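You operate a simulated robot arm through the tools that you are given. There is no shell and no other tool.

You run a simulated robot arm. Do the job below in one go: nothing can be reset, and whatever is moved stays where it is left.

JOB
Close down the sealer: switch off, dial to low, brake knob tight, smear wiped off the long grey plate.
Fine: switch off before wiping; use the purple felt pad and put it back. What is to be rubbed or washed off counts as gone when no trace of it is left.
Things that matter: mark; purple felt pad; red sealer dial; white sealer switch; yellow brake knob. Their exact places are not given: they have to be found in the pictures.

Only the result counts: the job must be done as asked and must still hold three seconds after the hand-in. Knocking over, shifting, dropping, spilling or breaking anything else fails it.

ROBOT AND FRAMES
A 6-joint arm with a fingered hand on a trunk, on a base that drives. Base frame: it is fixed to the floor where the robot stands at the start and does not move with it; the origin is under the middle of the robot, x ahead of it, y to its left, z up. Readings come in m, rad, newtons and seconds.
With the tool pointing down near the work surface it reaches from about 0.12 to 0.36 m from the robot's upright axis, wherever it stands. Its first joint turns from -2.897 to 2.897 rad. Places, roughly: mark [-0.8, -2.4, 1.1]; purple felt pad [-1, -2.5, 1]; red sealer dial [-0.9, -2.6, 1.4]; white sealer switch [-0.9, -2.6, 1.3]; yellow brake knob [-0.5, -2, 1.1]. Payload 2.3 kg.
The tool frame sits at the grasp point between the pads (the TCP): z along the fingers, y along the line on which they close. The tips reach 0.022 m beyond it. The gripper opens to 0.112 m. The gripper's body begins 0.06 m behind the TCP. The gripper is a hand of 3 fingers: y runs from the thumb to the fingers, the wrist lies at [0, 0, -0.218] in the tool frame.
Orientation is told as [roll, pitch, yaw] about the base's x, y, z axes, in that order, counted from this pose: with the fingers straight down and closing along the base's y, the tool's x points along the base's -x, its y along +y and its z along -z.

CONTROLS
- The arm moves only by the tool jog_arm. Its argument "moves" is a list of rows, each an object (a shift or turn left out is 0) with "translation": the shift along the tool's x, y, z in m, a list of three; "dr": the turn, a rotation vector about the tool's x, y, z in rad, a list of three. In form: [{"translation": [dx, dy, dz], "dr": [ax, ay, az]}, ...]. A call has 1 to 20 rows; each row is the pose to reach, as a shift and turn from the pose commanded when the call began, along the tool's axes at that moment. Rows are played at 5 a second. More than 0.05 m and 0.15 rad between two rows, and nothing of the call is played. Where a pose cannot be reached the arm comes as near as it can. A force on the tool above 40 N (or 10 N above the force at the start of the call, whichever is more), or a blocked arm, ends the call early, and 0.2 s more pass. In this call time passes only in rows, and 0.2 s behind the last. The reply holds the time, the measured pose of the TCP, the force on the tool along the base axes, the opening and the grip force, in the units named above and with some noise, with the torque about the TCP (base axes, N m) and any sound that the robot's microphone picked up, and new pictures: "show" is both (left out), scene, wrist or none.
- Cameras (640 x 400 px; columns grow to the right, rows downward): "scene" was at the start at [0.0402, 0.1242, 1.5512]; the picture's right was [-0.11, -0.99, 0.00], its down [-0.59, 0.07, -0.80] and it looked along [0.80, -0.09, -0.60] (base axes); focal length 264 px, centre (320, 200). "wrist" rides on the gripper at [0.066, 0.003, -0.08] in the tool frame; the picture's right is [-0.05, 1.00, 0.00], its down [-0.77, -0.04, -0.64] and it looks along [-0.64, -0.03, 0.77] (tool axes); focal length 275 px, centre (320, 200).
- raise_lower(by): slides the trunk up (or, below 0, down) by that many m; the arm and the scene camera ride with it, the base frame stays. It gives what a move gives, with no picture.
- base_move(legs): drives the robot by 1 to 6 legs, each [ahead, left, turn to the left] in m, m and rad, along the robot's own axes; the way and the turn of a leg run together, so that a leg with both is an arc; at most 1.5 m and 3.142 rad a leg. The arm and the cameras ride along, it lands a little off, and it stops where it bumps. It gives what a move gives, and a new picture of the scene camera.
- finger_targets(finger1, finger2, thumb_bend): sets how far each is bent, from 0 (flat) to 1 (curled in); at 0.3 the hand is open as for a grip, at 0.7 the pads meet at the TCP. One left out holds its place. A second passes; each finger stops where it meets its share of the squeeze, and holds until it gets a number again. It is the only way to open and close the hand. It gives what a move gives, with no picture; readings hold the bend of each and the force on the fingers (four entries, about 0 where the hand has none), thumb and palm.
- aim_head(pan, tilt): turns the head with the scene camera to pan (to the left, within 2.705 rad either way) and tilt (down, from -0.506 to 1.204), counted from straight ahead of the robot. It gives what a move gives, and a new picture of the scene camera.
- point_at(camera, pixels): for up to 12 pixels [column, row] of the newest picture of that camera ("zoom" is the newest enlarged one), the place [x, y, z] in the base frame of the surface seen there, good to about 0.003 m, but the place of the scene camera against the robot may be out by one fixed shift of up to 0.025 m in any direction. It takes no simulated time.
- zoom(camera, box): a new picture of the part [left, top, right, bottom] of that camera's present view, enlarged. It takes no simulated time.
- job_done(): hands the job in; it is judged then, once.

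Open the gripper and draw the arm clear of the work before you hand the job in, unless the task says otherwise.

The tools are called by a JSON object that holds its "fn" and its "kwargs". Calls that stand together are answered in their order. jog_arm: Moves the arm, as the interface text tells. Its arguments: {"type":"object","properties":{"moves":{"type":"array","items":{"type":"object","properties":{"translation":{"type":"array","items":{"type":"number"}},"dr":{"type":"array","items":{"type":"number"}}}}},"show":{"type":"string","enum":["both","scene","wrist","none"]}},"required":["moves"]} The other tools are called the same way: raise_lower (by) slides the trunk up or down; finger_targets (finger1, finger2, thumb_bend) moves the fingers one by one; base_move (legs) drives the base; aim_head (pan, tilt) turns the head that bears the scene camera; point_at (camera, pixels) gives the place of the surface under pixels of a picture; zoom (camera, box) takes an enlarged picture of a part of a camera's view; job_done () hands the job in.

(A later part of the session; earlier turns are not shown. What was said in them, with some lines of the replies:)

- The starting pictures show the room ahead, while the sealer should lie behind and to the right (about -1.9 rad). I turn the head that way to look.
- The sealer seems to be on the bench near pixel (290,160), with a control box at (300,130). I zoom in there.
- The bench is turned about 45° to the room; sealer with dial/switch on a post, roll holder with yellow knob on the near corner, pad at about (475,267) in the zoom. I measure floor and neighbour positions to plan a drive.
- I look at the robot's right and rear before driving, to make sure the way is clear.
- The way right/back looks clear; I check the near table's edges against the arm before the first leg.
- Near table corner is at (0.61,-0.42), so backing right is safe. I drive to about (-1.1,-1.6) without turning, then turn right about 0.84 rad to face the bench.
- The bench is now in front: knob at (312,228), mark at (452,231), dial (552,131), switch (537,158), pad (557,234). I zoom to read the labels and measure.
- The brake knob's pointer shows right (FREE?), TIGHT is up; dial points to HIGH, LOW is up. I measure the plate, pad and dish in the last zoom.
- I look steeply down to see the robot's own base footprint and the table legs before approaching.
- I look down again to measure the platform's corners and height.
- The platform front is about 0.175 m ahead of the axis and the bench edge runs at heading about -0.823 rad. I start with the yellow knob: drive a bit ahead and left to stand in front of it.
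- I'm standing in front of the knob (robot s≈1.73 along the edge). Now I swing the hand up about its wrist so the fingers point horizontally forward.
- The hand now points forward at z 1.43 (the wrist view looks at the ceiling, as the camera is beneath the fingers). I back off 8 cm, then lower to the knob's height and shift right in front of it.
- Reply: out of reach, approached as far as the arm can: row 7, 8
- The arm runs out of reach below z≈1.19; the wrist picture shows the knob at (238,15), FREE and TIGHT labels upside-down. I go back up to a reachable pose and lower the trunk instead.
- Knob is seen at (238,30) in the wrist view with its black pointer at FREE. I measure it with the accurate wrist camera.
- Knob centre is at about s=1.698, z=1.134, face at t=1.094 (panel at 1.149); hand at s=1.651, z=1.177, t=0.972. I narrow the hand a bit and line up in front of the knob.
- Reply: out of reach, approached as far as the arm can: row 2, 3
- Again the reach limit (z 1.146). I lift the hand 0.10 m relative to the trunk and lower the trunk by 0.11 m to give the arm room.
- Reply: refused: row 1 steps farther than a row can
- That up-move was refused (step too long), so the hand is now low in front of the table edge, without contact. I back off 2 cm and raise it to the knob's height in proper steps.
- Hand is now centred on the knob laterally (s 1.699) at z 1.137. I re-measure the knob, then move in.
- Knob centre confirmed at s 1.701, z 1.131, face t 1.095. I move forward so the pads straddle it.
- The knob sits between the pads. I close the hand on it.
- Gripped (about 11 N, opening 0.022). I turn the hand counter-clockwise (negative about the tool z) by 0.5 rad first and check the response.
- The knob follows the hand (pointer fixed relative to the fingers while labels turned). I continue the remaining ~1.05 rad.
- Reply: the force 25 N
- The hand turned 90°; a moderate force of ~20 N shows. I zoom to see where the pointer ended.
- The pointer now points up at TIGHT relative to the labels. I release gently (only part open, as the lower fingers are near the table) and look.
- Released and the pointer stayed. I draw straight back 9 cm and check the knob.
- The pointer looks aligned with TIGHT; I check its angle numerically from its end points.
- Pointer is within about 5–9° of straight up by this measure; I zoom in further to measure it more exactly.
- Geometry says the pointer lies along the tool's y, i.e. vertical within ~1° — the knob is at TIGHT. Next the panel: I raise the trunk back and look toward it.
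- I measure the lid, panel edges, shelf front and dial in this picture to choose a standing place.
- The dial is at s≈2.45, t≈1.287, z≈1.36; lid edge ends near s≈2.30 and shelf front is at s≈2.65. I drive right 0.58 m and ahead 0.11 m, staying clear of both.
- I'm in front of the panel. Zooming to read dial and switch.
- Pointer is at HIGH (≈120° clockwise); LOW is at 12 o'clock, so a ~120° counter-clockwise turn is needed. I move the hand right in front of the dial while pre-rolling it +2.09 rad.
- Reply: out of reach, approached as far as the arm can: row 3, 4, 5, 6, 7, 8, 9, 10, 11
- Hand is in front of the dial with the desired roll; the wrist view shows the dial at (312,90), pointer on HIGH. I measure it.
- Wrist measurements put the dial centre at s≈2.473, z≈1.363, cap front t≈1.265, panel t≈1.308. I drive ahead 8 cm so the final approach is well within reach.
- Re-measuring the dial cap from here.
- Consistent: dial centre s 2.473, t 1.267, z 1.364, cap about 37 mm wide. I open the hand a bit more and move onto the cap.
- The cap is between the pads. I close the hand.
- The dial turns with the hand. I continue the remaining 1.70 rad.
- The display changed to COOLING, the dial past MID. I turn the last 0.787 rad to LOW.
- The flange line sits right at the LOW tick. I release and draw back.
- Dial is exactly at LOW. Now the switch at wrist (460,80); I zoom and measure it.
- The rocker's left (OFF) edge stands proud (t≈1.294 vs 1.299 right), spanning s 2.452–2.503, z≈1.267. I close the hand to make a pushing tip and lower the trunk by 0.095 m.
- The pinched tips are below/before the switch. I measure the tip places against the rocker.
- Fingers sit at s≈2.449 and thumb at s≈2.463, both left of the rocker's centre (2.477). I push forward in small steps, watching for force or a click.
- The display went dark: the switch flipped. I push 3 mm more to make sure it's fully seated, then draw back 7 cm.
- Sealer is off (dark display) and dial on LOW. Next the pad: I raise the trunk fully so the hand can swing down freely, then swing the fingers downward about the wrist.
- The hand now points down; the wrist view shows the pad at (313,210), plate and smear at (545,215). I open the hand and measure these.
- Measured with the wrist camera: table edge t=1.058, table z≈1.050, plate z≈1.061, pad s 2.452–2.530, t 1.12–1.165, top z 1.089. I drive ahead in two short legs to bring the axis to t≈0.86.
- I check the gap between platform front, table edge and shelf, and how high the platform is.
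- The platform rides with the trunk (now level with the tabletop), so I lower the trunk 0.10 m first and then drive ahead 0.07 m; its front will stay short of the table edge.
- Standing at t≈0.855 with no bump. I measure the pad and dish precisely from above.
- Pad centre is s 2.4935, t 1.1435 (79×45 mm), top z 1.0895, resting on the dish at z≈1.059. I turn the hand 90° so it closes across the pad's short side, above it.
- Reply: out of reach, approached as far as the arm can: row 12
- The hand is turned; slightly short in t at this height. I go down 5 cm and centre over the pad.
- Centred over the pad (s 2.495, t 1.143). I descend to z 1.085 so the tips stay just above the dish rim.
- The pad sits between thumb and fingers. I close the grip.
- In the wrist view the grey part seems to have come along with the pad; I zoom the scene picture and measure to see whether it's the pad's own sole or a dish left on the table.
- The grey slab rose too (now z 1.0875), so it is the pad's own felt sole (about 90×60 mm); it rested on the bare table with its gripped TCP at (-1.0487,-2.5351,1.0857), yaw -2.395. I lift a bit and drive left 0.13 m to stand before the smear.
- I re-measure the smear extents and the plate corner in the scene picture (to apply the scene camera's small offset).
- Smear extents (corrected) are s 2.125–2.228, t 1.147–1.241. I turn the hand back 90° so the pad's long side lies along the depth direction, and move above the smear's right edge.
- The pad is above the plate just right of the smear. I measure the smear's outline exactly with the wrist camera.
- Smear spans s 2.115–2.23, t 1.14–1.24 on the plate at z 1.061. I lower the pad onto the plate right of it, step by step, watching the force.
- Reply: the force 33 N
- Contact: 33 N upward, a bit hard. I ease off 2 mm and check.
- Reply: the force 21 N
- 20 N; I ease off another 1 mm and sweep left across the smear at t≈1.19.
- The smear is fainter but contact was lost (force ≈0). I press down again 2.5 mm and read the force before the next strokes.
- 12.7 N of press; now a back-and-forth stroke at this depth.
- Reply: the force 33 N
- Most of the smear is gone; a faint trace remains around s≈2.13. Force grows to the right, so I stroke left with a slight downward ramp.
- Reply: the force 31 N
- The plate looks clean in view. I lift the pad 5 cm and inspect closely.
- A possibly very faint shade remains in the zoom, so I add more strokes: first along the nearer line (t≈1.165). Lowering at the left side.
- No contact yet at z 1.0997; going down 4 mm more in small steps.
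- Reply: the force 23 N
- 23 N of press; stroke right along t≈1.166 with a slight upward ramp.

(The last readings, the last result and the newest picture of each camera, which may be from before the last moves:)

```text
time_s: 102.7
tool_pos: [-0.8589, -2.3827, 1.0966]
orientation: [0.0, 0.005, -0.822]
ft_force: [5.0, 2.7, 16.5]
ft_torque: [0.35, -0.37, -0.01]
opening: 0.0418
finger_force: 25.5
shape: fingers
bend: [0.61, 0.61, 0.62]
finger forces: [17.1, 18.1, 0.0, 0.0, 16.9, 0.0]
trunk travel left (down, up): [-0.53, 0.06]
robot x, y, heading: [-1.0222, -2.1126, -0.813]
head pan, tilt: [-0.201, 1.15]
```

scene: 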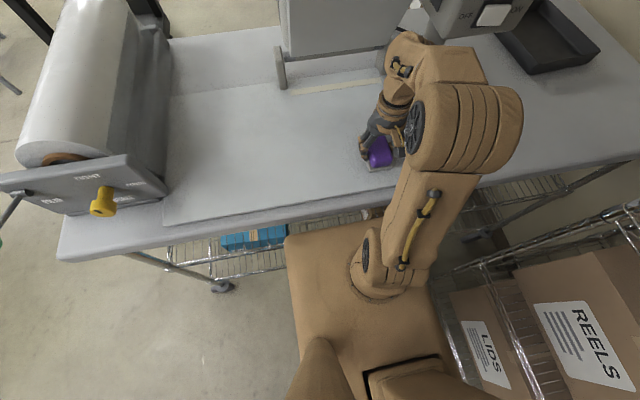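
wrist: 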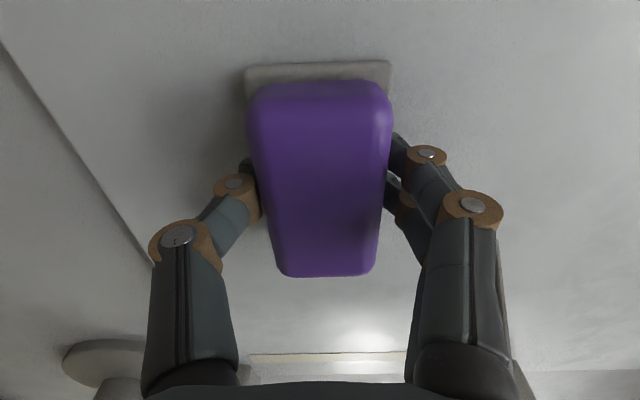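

Clean along here. Now the farther line (t≈1.21), stroking left.

{"fn": "jog_arm", "kwargs": {"moves": [{"translation": [-0.015, 0.01, 0]}, {"translation": [-0.03, 0.02, 0]}, {"translation": [-0.044, 0.03, 0]}, {"translation": [-0.044, 0.05, 0.0002]}, {"translation": [-0.044, 0.07, 0.0005]}, {"translation": [-0.044, 0.09, 0.0008]}, {"translation": [-0.044, 0.11, 0.0011]}, {"translation": [-0.044, 0.13, 0.0014]}, {"translation": [-0.044, 0.15, 0.0017]}, {"translation": [-0.044, 0.17, 0.002]}]}}

```text
time_s: 104.8
tool_pos: [-0.7062, -2.3015, 1.0969]
orientation: [0.003, 0.002, -0.82]
ft_force: [-4.5, -4.5, 19.0]
ft_torque: [0.02, -0.07, -0.04]
opening: 0.0421
finger_force: 25.9
shape: fingers
bend: [0.62, 0.62, 0.61]
finger forces: [13.3, 13.4, 0.1, 0.0, 25.3, 0.0]
trunk travel left (down, up): [-0.53, 0.06]
robot x, y, heading: [-1.0215, -2.1162, -0.814]
head pan, tilt: [-0.201, 1.15]
```

scene: 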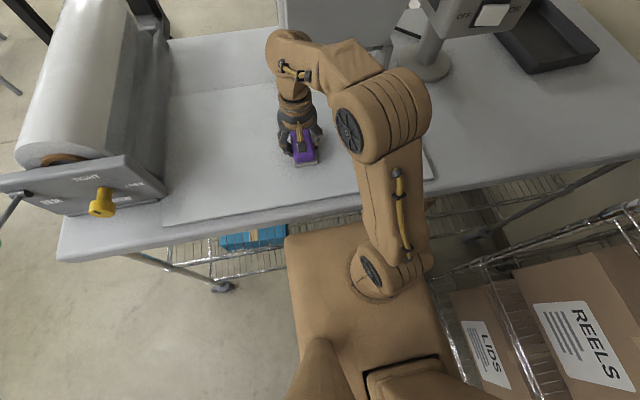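
wrist: 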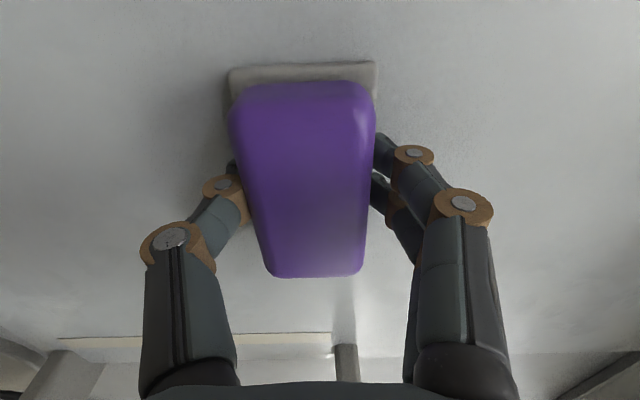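

One more full stroke to the right along the middle line (t≈1.19).

{"fn": "jog_arm", "kwargs": {"moves": [{"translation": [0.017, -0.01, 0.0]}, {"translation": [0.017, -0.03, 0.0]}, {"translation": [0.017, -0.05, -0.0003]}, {"translation": [0.017, -0.07, -0.0006]}, {"translation": [0.017, -0.09, -0.0009]}, {"translation": [0.017, -0.11, -0.0012]}, {"translation": [0.017, -0.13, -0.0014]}, {"translation": [0.017, -0.15, -0.0016]}, {"translation": [0.017, -0.17, -0.0018]}], "show": "none"}}

{"fn": "jog_arm", "kwargs": {"moves": [{"translation": [0, 0, -0.02]}, {"translation": [0, -0.03, -0.05]}, {"translation": [0, -0.07, -0.05]}]}}

{"fn": "zoom", "kwargs": {"camera": "wrist", "box": [380, 0, 640, 170]}}

{"fn": "zoom", "kwargs": {"camera": "scene", "box": [290, 110, 410, 200]}}

```text
time_s: 106.8
tool_pos: [-0.8407, -2.4018, 1.0959]
orientation: [0.001, 0.004, -0.82]
ft_force: [3.0, 1.8, 13.1]
ft_torque: [0.28, -0.3, 0.01]
opening: 0.0418
finger_force: 25.2
shape: fingers
bend: [0.6, 0.61, 0.62]
finger forces: [16.6, 16.5, 0.0, 0.0, 17.3, 0.0]
trunk travel left (down, up): [-0.53, 0.06]
robot x, y, heading: [-1.019, -2.1145, -0.81]
head pan, tilt: [-0.201, 1.15]
```

```text
time_s: 107.7
tool_pos: [-0.8927, -2.4537, 1.1453]
orientation: [0.002, 0.007, -0.821]
ft_force: [-0.9, -1.1, -0.4]
ft_torque: [0.0, -0.02, -0.02]
opening: 0.0417
finger_force: 18.8
shape: fingers
bend: [0.59, 0.59, 0.61]
finger forces: [9.4, 9.3, 0.0, 0.0, 18.9, 0.0]
trunk travel left (down, up): [-0.53, 0.06]
robot x, y, heading: [-1.0182, -2.1111, -0.819]
head pan, tilt: [-0.201, 1.15]
```

scene: 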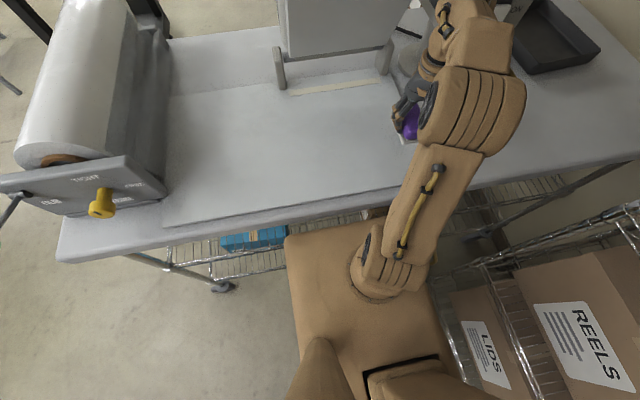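
wrist: 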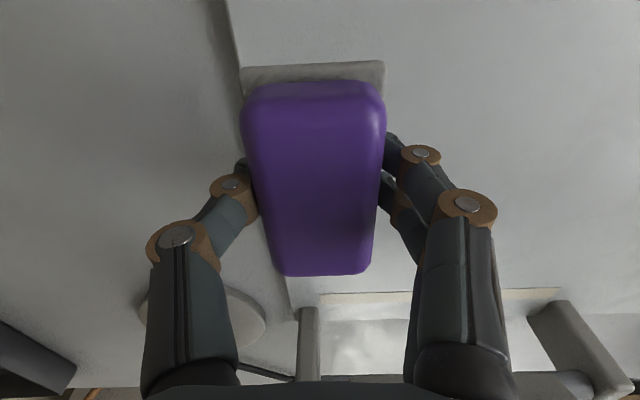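

```text
2.35 times, centred on (510, 85) of wrist
```

zoom: 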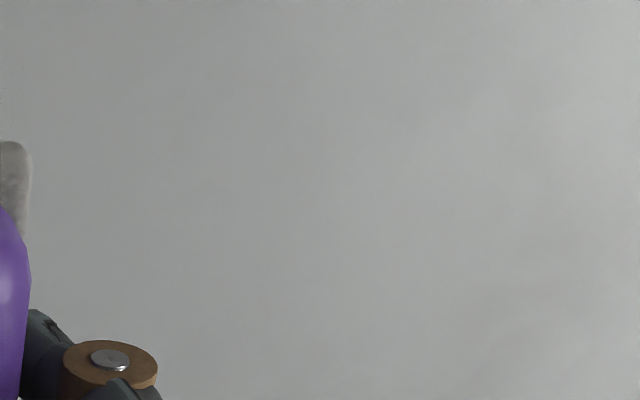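

```text
4.44 times, centred on (350, 155) of scene
```

zoom: 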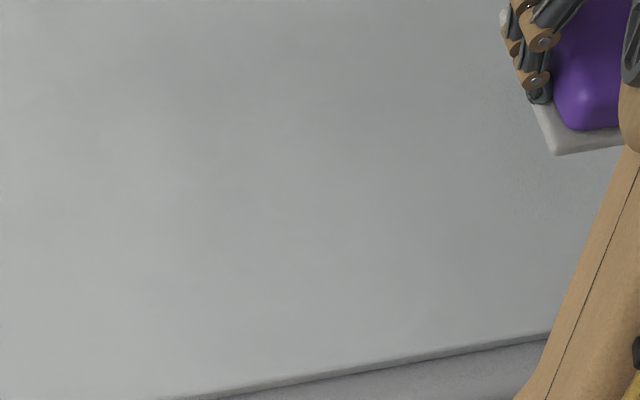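

The plate is spotless in both views. Now I return the pad: pull back to t≈1.15, drive right 0.13 m again.

{"fn": "jog_arm", "kwargs": {"moves": [{"translation": [0.02, 0, 0]}, {"translation": [0.045, 0, 0]}], "show": "none"}}

{"fn": "base_move", "kwargs": {"legs": [[0, -0.13, 0]]}}

{"fn": "jog_arm", "kwargs": {"moves": [{"translation": [0, 0, 0]}]}}

```text
time_s: 108.2
tool_pos: [-0.9227, -2.4188, 1.1451]
orientation: [0.001, 0.003, -0.819]
ft_force: [-0.1, -0.6, -1.0]
ft_torque: [0.0, 0.0, 0.01]
opening: 0.042
finger_force: 19.2
shape: fingers
bend: [0.59, 0.59, 0.61]
finger forces: [9.5, 9.3, 0.0, 0.1, 18.9, 0.0]
trunk travel left (down, up): [-0.53, 0.06]
robot x, y, heading: [-1.0217, -2.1152, -0.811]
head pan, tilt: [-0.201, 1.15]
```

```text
time_s: 109.5
tool_pos: [-1.0131, -2.5065, 1.1462]
orientation: [0.002, 0.002, -0.82]
ft_force: [0.3, -0.1, -1.1]
ft_torque: [0.02, 0.0, -0.03]
opening: 0.0419
finger_force: 18.8
shape: fingers
bend: [0.59, 0.59, 0.61]
finger forces: [9.4, 9.2, 0.0, 0.1, 18.9, 0.1]
trunk travel left (down, up): [-0.53, 0.06]
robot x, y, heading: [-1.1118, -2.196, -0.81]
head pan, tilt: [-0.201, 1.15]
```

scene: 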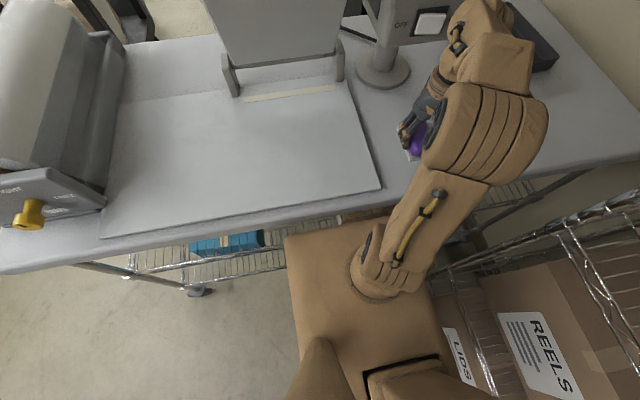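

```text
time_s: 109.9
tool_pos: [-1.0123, -2.5067, 1.145]
orientation: [0.003, 0.004, -0.818]
ft_force: [0.6, 0.1, -1.1]
ft_torque: [0.0, -0.02, -0.01]
opening: 0.0419
finger_force: 18.8
shape: fingers
bend: [0.59, 0.59, 0.61]
finger forces: [9.5, 9.2, 0.0, 0.0, 18.9, 0.0]
trunk travel left (down, up): [-0.53, 0.06]
robot x, y, heading: [-1.1118, -2.2006, -0.809]
head pan, tilt: [-0.201, 1.15]
```

scene: 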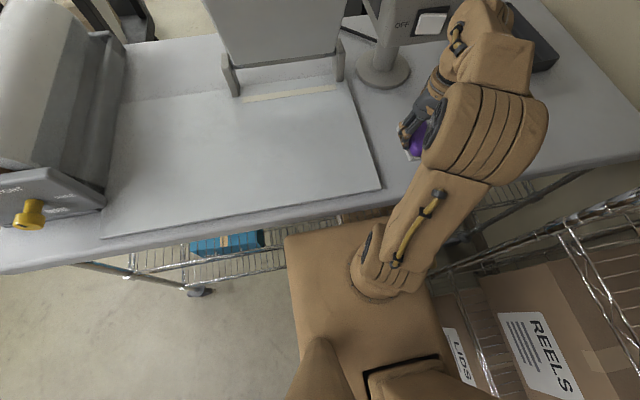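
wrist: 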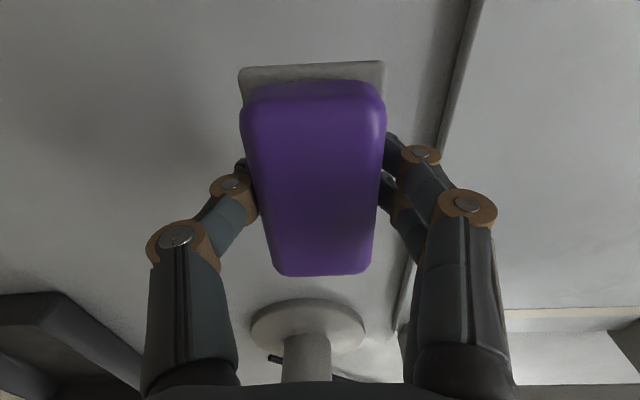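

Robot is back; pad position in the hand is unchanged. I rotate +90° and move to the original TCP place (s 2.493, t 1.145).

{"fn": "jog_arm", "kwargs": {"moves": [{"translation": [0.0003, -0.004, 0], "dr": [0, 0, 0.1312]}, {"translation": [0.0006, -0.008, 0], "dr": [0, 0, 0.2624]}, {"translation": [0.0009, -0.012, 0], "dr": [0, 0, 0.3936]}, {"translation": [0.0012, -0.016, 0], "dr": [0, 0, 0.5248]}, {"translation": [0.0015, -0.02, 0], "dr": [0, 0, 0.656]}, {"translation": [0.0018, -0.024, 0], "dr": [0, 0, 0.7872]}, {"translation": [0.0021, -0.028, 0], "dr": [0, 0, 0.9184]}, {"translation": [0.0024, -0.032, 0], "dr": [0, 0, 1.0496]}, {"translation": [0.0027, -0.036, 0], "dr": [0, 0, 1.1808]}, {"translation": [0.003, -0.04, 0], "dr": [0, 0, 1.312]}, {"translation": [0.0033, -0.043, 0], "dr": [0, 0, 1.4432]}, {"translation": [0.0037, -0.046, 0], "dr": [0, 0, 1.575]}]}}

```text
time_s: 112.5
tool_pos: [-1.0493, -2.5345, 1.1473]
orientation: [-0.004, 0.0, -2.397]
ft_force: [0.4, -0.1, -1.1]
ft_torque: [-0.02, 0.0, -0.02]
opening: 0.0418
finger_force: 18.8
shape: fingers
bend: [0.59, 0.59, 0.61]
finger forces: [9.1, 9.0, 0.0, 0.1, 18.9, 0.0]
trunk travel left (down, up): [-0.53, 0.06]
robot x, y, heading: [-1.1092, -2.1978, -0.814]
head pan, tilt: [-0.201, 1.15]
```

scene: 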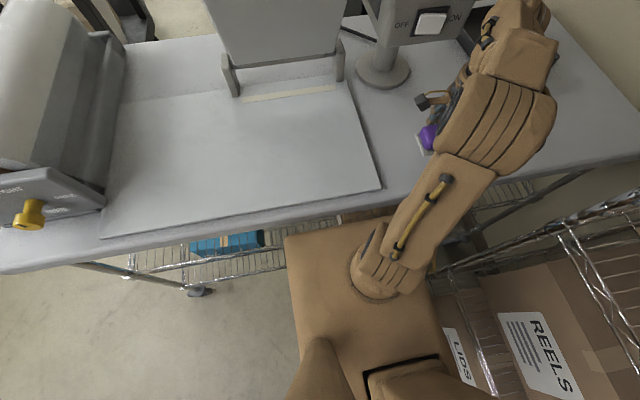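
wrist: 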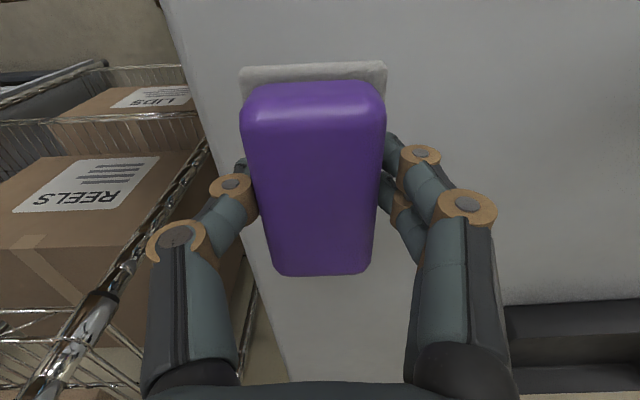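

TCP is within 1 mm of the original spot. I lower toward the table, expecting contact near z≈1.088.

{"fn": "jog_arm", "kwargs": {"moves": [{"translation": [-0.0003, 0.0008, 0.03]}, {"translation": [-0.0003, 0.0008, 0.055]}, {"translation": [-0.0003, 0.0008, 0.058]}], "show": "none"}}

```text
time_s: 113.3
tool_pos: [-1.0489, -2.5363, 1.087]
orientation: [-0.004, 0.003, -2.394]
ft_force: [0.2, -0.8, -1.0]
ft_torque: [0.01, 0.0, 0.02]
opening: 0.0418
finger_force: 18.0
shape: fingers
bend: [0.59, 0.59, 0.61]
finger forces: [8.8, 8.8, 0.0, 0.0, 18.8, 0.1]
trunk travel left (down, up): [-0.53, 0.06]
robot x, y, heading: [-1.1133, -2.2008, -0.811]
head pan, tilt: [-0.201, 1.15]
```

No contact yet at z 1.087; I go down in 1 mm steps.

{"fn": "jog_arm", "kwargs": {"moves": [{"translation": [0, 0, 0.001]}, {"translation": [0, 0, 0.0015]}], "show": "none"}}

```text
time_s: 113.9
tool_pos: [-1.0476, -2.5352, 1.0866]
orientation: [-0.002, 0.002, -2.392]
ft_force: [-0.5, 0.0, -1.2]
ft_torque: [0.01, -0.01, -0.01]
opening: 0.042
finger_force: 18.3
shape: fingers
bend: [0.59, 0.59, 0.61]
finger forces: [8.8, 8.8, 0.1, 0.0, 18.8, 0.0]
trunk travel left (down, up): [-0.53, 0.06]
robot x, y, heading: [-1.1111, -2.1995, -0.811]
head pan, tilt: [-0.201, 1.15]
```

{"fn": "jog_arm", "kwargs": {"moves": [{"translation": [0, 0, 0.001]}, {"translation": [0, 0, 0.002]}], "show": "wrist"}}

```text
time_s: 114.5
tool_pos: [-1.0484, -2.5367, 1.0851]
orientation: [-0.004, 0.002, -2.395]
ft_force: [-0.4, 0.3, 1.4]
ft_torque: [-0.04, -0.03, 0.01]
opening: 0.0418
finger_force: 19.3
shape: fingers
bend: [0.59, 0.59, 0.61]
finger forces: [9.5, 9.7, 0.1, 0.1, 19.1, 0.0]
trunk travel left (down, up): [-0.53, 0.06]
robot x, y, heading: [-1.1118, -2.199, -0.815]
head pan, tilt: [-0.201, 1.15]
```

wrist: 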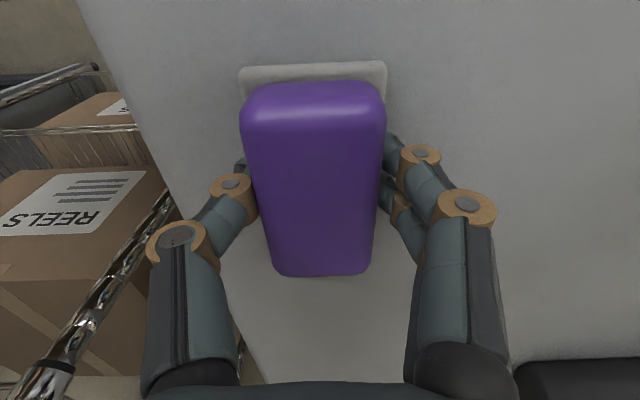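

The pad touches the table (force +2.5 N). I release it gently.

{"fn": "finger_targets", "kwargs": {"finger1": 0.5, "finger2": 0.5, "thumb_bend": 0.5}}

{"fn": "finger_targets", "kwargs": {"finger1": 0.3, "finger2": 0.3, "thumb_bend": 0.3}}

{"fn": "jog_arm", "kwargs": {"moves": [{"translation": [0, 0, -0.02]}, {"translation": [0, 0, -0.05]}, {"translation": [0, 0, -0.08]}]}}

```text
time_s: 115.5
tool_pos: [-1.049, -2.5359, 1.0847]
orientation: [-0.004, 0.001, -2.395]
ft_force: [0.8, 0.5, -0.2]
ft_torque: [-0.03, 0.0, -0.04]
opening: 0.0543
finger_force: 0.0
shape: fingers
bend: [0.5, 0.5, 0.5]
finger forces: [0.0, 0.1, 0.0, 0.0, 0.0, 0.0]
trunk travel left (down, up): [-0.53, 0.06]
robot x, y, heading: [-1.1143, -2.1977, -0.809]
head pan, tilt: [-0.201, 1.15]
```

```text
time_s: 116.5
tool_pos: [-1.0488, -2.5366, 1.0856]
orientation: [-0.004, 0.001, -2.395]
ft_force: [1.2, -0.4, 0.1]
ft_torque: [0.0, -0.02, 0.01]
opening: 0.111
finger_force: 0.1
shape: fingers
bend: [0.3, 0.3, 0.3]
finger forces: [0.0, 0.0, 0.0, 0.0, 0.0, 0.0]
trunk travel left (down, up): [-0.53, 0.06]
robot x, y, heading: [-1.1127, -2.1969, -0.813]
head pan, tilt: [-0.201, 1.15]
```

```text
time_s: 117.3
tool_pos: [-1.0478, -2.5365, 1.1655]
orientation: [-0.003, 0.002, -2.392]
ft_force: [-0.3, 0.5, -0.2]
ft_torque: [0.02, -0.03, -0.01]
opening: 0.1113
finger_force: 0.1
shape: fingers
bend: [0.3, 0.3, 0.3]
finger forces: [0.0, 0.1, 0.0, 0.1, 0.1, 0.0]
trunk travel left (down, up): [-0.53, 0.06]
robot x, y, heading: [-1.1091, -2.1999, -0.812]
head pan, tilt: [-0.201, 1.15]
```

scene: 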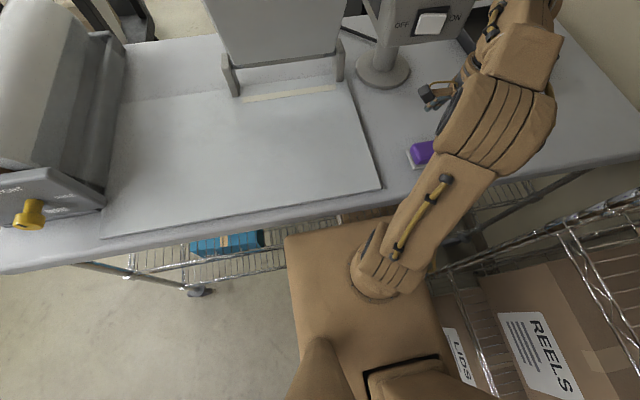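
wrist: 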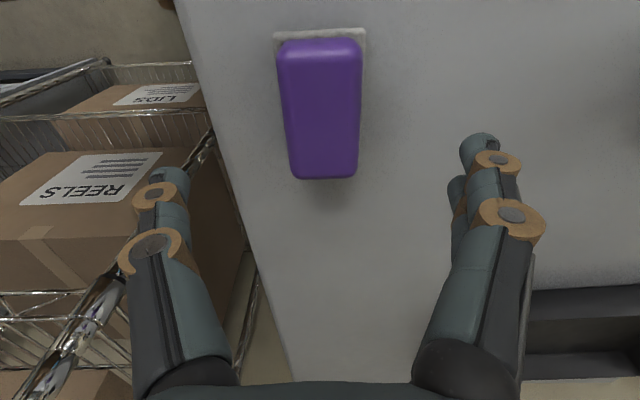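

The pad stands on the table and the hand is free. I check its place against the original (sole s 2.4505–2.54, front t 1.113; pad centre 2.4935, 1.1435).

{"fn": "point_at", "kwargs": {"camera": "wrist", "pixels": [[320, 105], [285, 60], [355, 60], [295, 170], [352, 170], [277, 36], [364, 33], [320, 32]]}}

```text
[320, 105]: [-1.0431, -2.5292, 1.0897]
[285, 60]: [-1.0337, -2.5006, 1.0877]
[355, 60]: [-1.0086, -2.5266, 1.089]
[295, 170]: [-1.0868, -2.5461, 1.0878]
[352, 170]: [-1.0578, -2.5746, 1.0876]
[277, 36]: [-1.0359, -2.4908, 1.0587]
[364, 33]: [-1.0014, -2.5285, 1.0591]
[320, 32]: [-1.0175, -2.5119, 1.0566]
```

The pad is within about 4 mm of its original place. I lift the hand higher, then back the robot away from the table.

{"fn": "jog_arm", "kwargs": {"moves": [{"translation": [0.02, -0.02, -0.03]}, {"translation": [0.04, -0.04, -0.05]}], "show": "none"}}

{"fn": "base_move", "kwargs": {"legs": [[-0.25, 0.15, 0]]}}

{"fn": "aim_head", "kwargs": {"pan": -0.1, "tilt": 0.6}}

```text
time_s: 117.9
tool_pos: [-1.0605, -2.4785, 1.2039]
orientation: [-0.002, 0.003, -2.391]
ft_force: [-0.5, -0.3, 0.2]
ft_torque: [-0.01, 0.02, 0.01]
opening: 0.1112
finger_force: 0.0
shape: fingers
bend: [0.3, 0.3, 0.3]
finger forces: [0.1, 0.1, 0.0, 0.0, 0.0, 0.0]
out of reach, approached as far as the arm can: row 1, 2
trunk travel left (down, up): [-0.53, 0.06]
robot x, y, heading: [-1.1129, -2.1967, -0.813]
head pan, tilt: [-0.201, 1.15]
```

```text
time_s: 119.9
tool_pos: [-1.1215, -2.1931, 1.2041]
orientation: [-0.001, 0.002, -2.386]
ft_force: [0.3, -0.2, 0.3]
ft_torque: [0.0, 0.0, -0.01]
opening: 0.1116
finger_force: 0.0
shape: fingers
bend: [0.3, 0.3, 0.3]
finger forces: [0.1, 0.0, 0.0, 0.0, 0.0, 0.1]
trunk travel left (down, up): [-0.53, 0.06]
robot x, y, heading: [-1.1746, -1.9146, -0.808]
head pan, tilt: [-0.201, 1.15]
```

scene: 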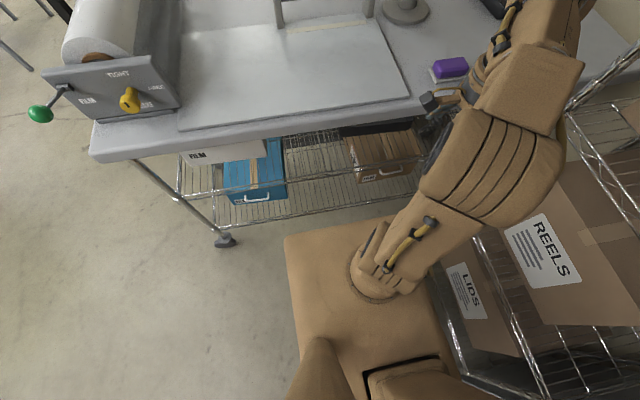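

```text
time_s: 120.9
tool_pos: [-1.1202, -2.1947, 1.2035]
orientation: [0.0, 0.004, -2.387]
ft_force: [0.2, -0.3, 0.1]
ft_torque: [-0.02, -0.01, -0.01]
opening: 0.1113
finger_force: 0.0
shape: fingers
bend: [0.3, 0.3, 0.3]
finger forces: [0.0, 0.0, 0.1, 0.0, 0.0, 0.1]
trunk travel left (down, up): [-0.53, 0.06]
robot x, y, heading: [-1.171, -1.9168, -0.81]
head pan, tilt: [-0.099, 0.6]
```

scene: 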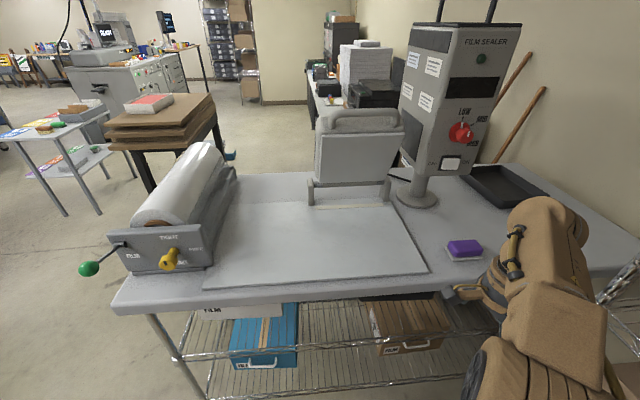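

Everything is in view; I zoom into the knob, panel, plate and pad for a final check.

{"fn": "zoom", "kwargs": {"camera": "scene", "box": [80, 220, 240, 300]}}

{"fn": "zoom", "kwargs": {"camera": "scene", "box": [400, 20, 540, 190]}}

{"fn": "zoom", "kwargs": {"camera": "scene", "box": [200, 190, 500, 310]}}

```text
4.00 times, centred on (160, 260) of scene
```

zoom: 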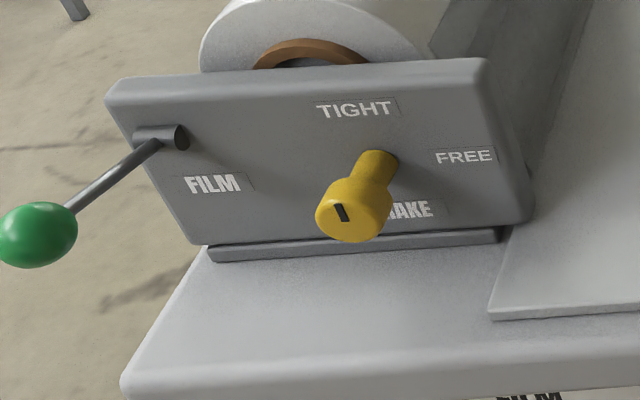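

```text
2.35 times, centred on (470, 105) of scene
```

zoom: 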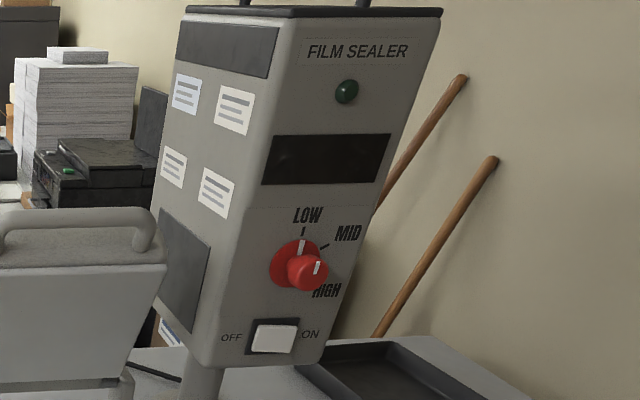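

```text
2.13 times, centred on (350, 250) of scene
```

zoom: 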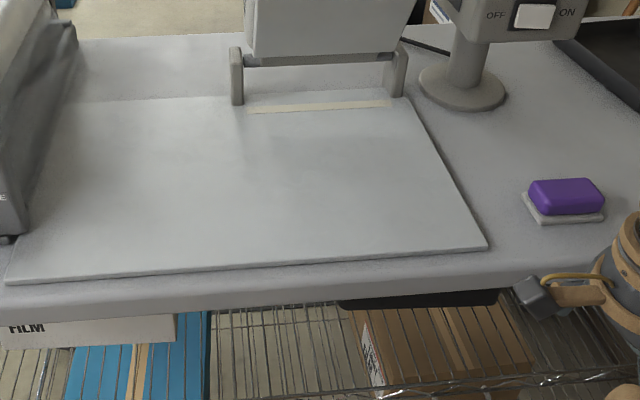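

All four conditions check out: knob pointer up at TIGHT, dial at LOW, switch off with dark display, plate clean, and the purple pad back in its place. The gripper is open and clear of the bench, so I hand in.

{"fn": "job_done", "kwargs": {}}

```text
The job is handed in.
```

The sealer is closed down, and I've handed the job in; I haven't seen a verdict. In the last pictures before hand-in:

- **Switch:** off. The display is dark, and it was switched off before any wiping.
- **Dial:** at LOW, with the pointer on the LOW tick.
- **Brake knob:** at TIGHT. The pointer measured within about 1° of straight up.
- **Plate:** no smear visible in the close-ups from either camera. It took several strokes with the purple felt pad.
- **Purple felt pad:** back on the table, about 4 mm from where it was.

I saw nothing else moved or knocked. I opened the hand and backed the robot away from the bench before handing in.
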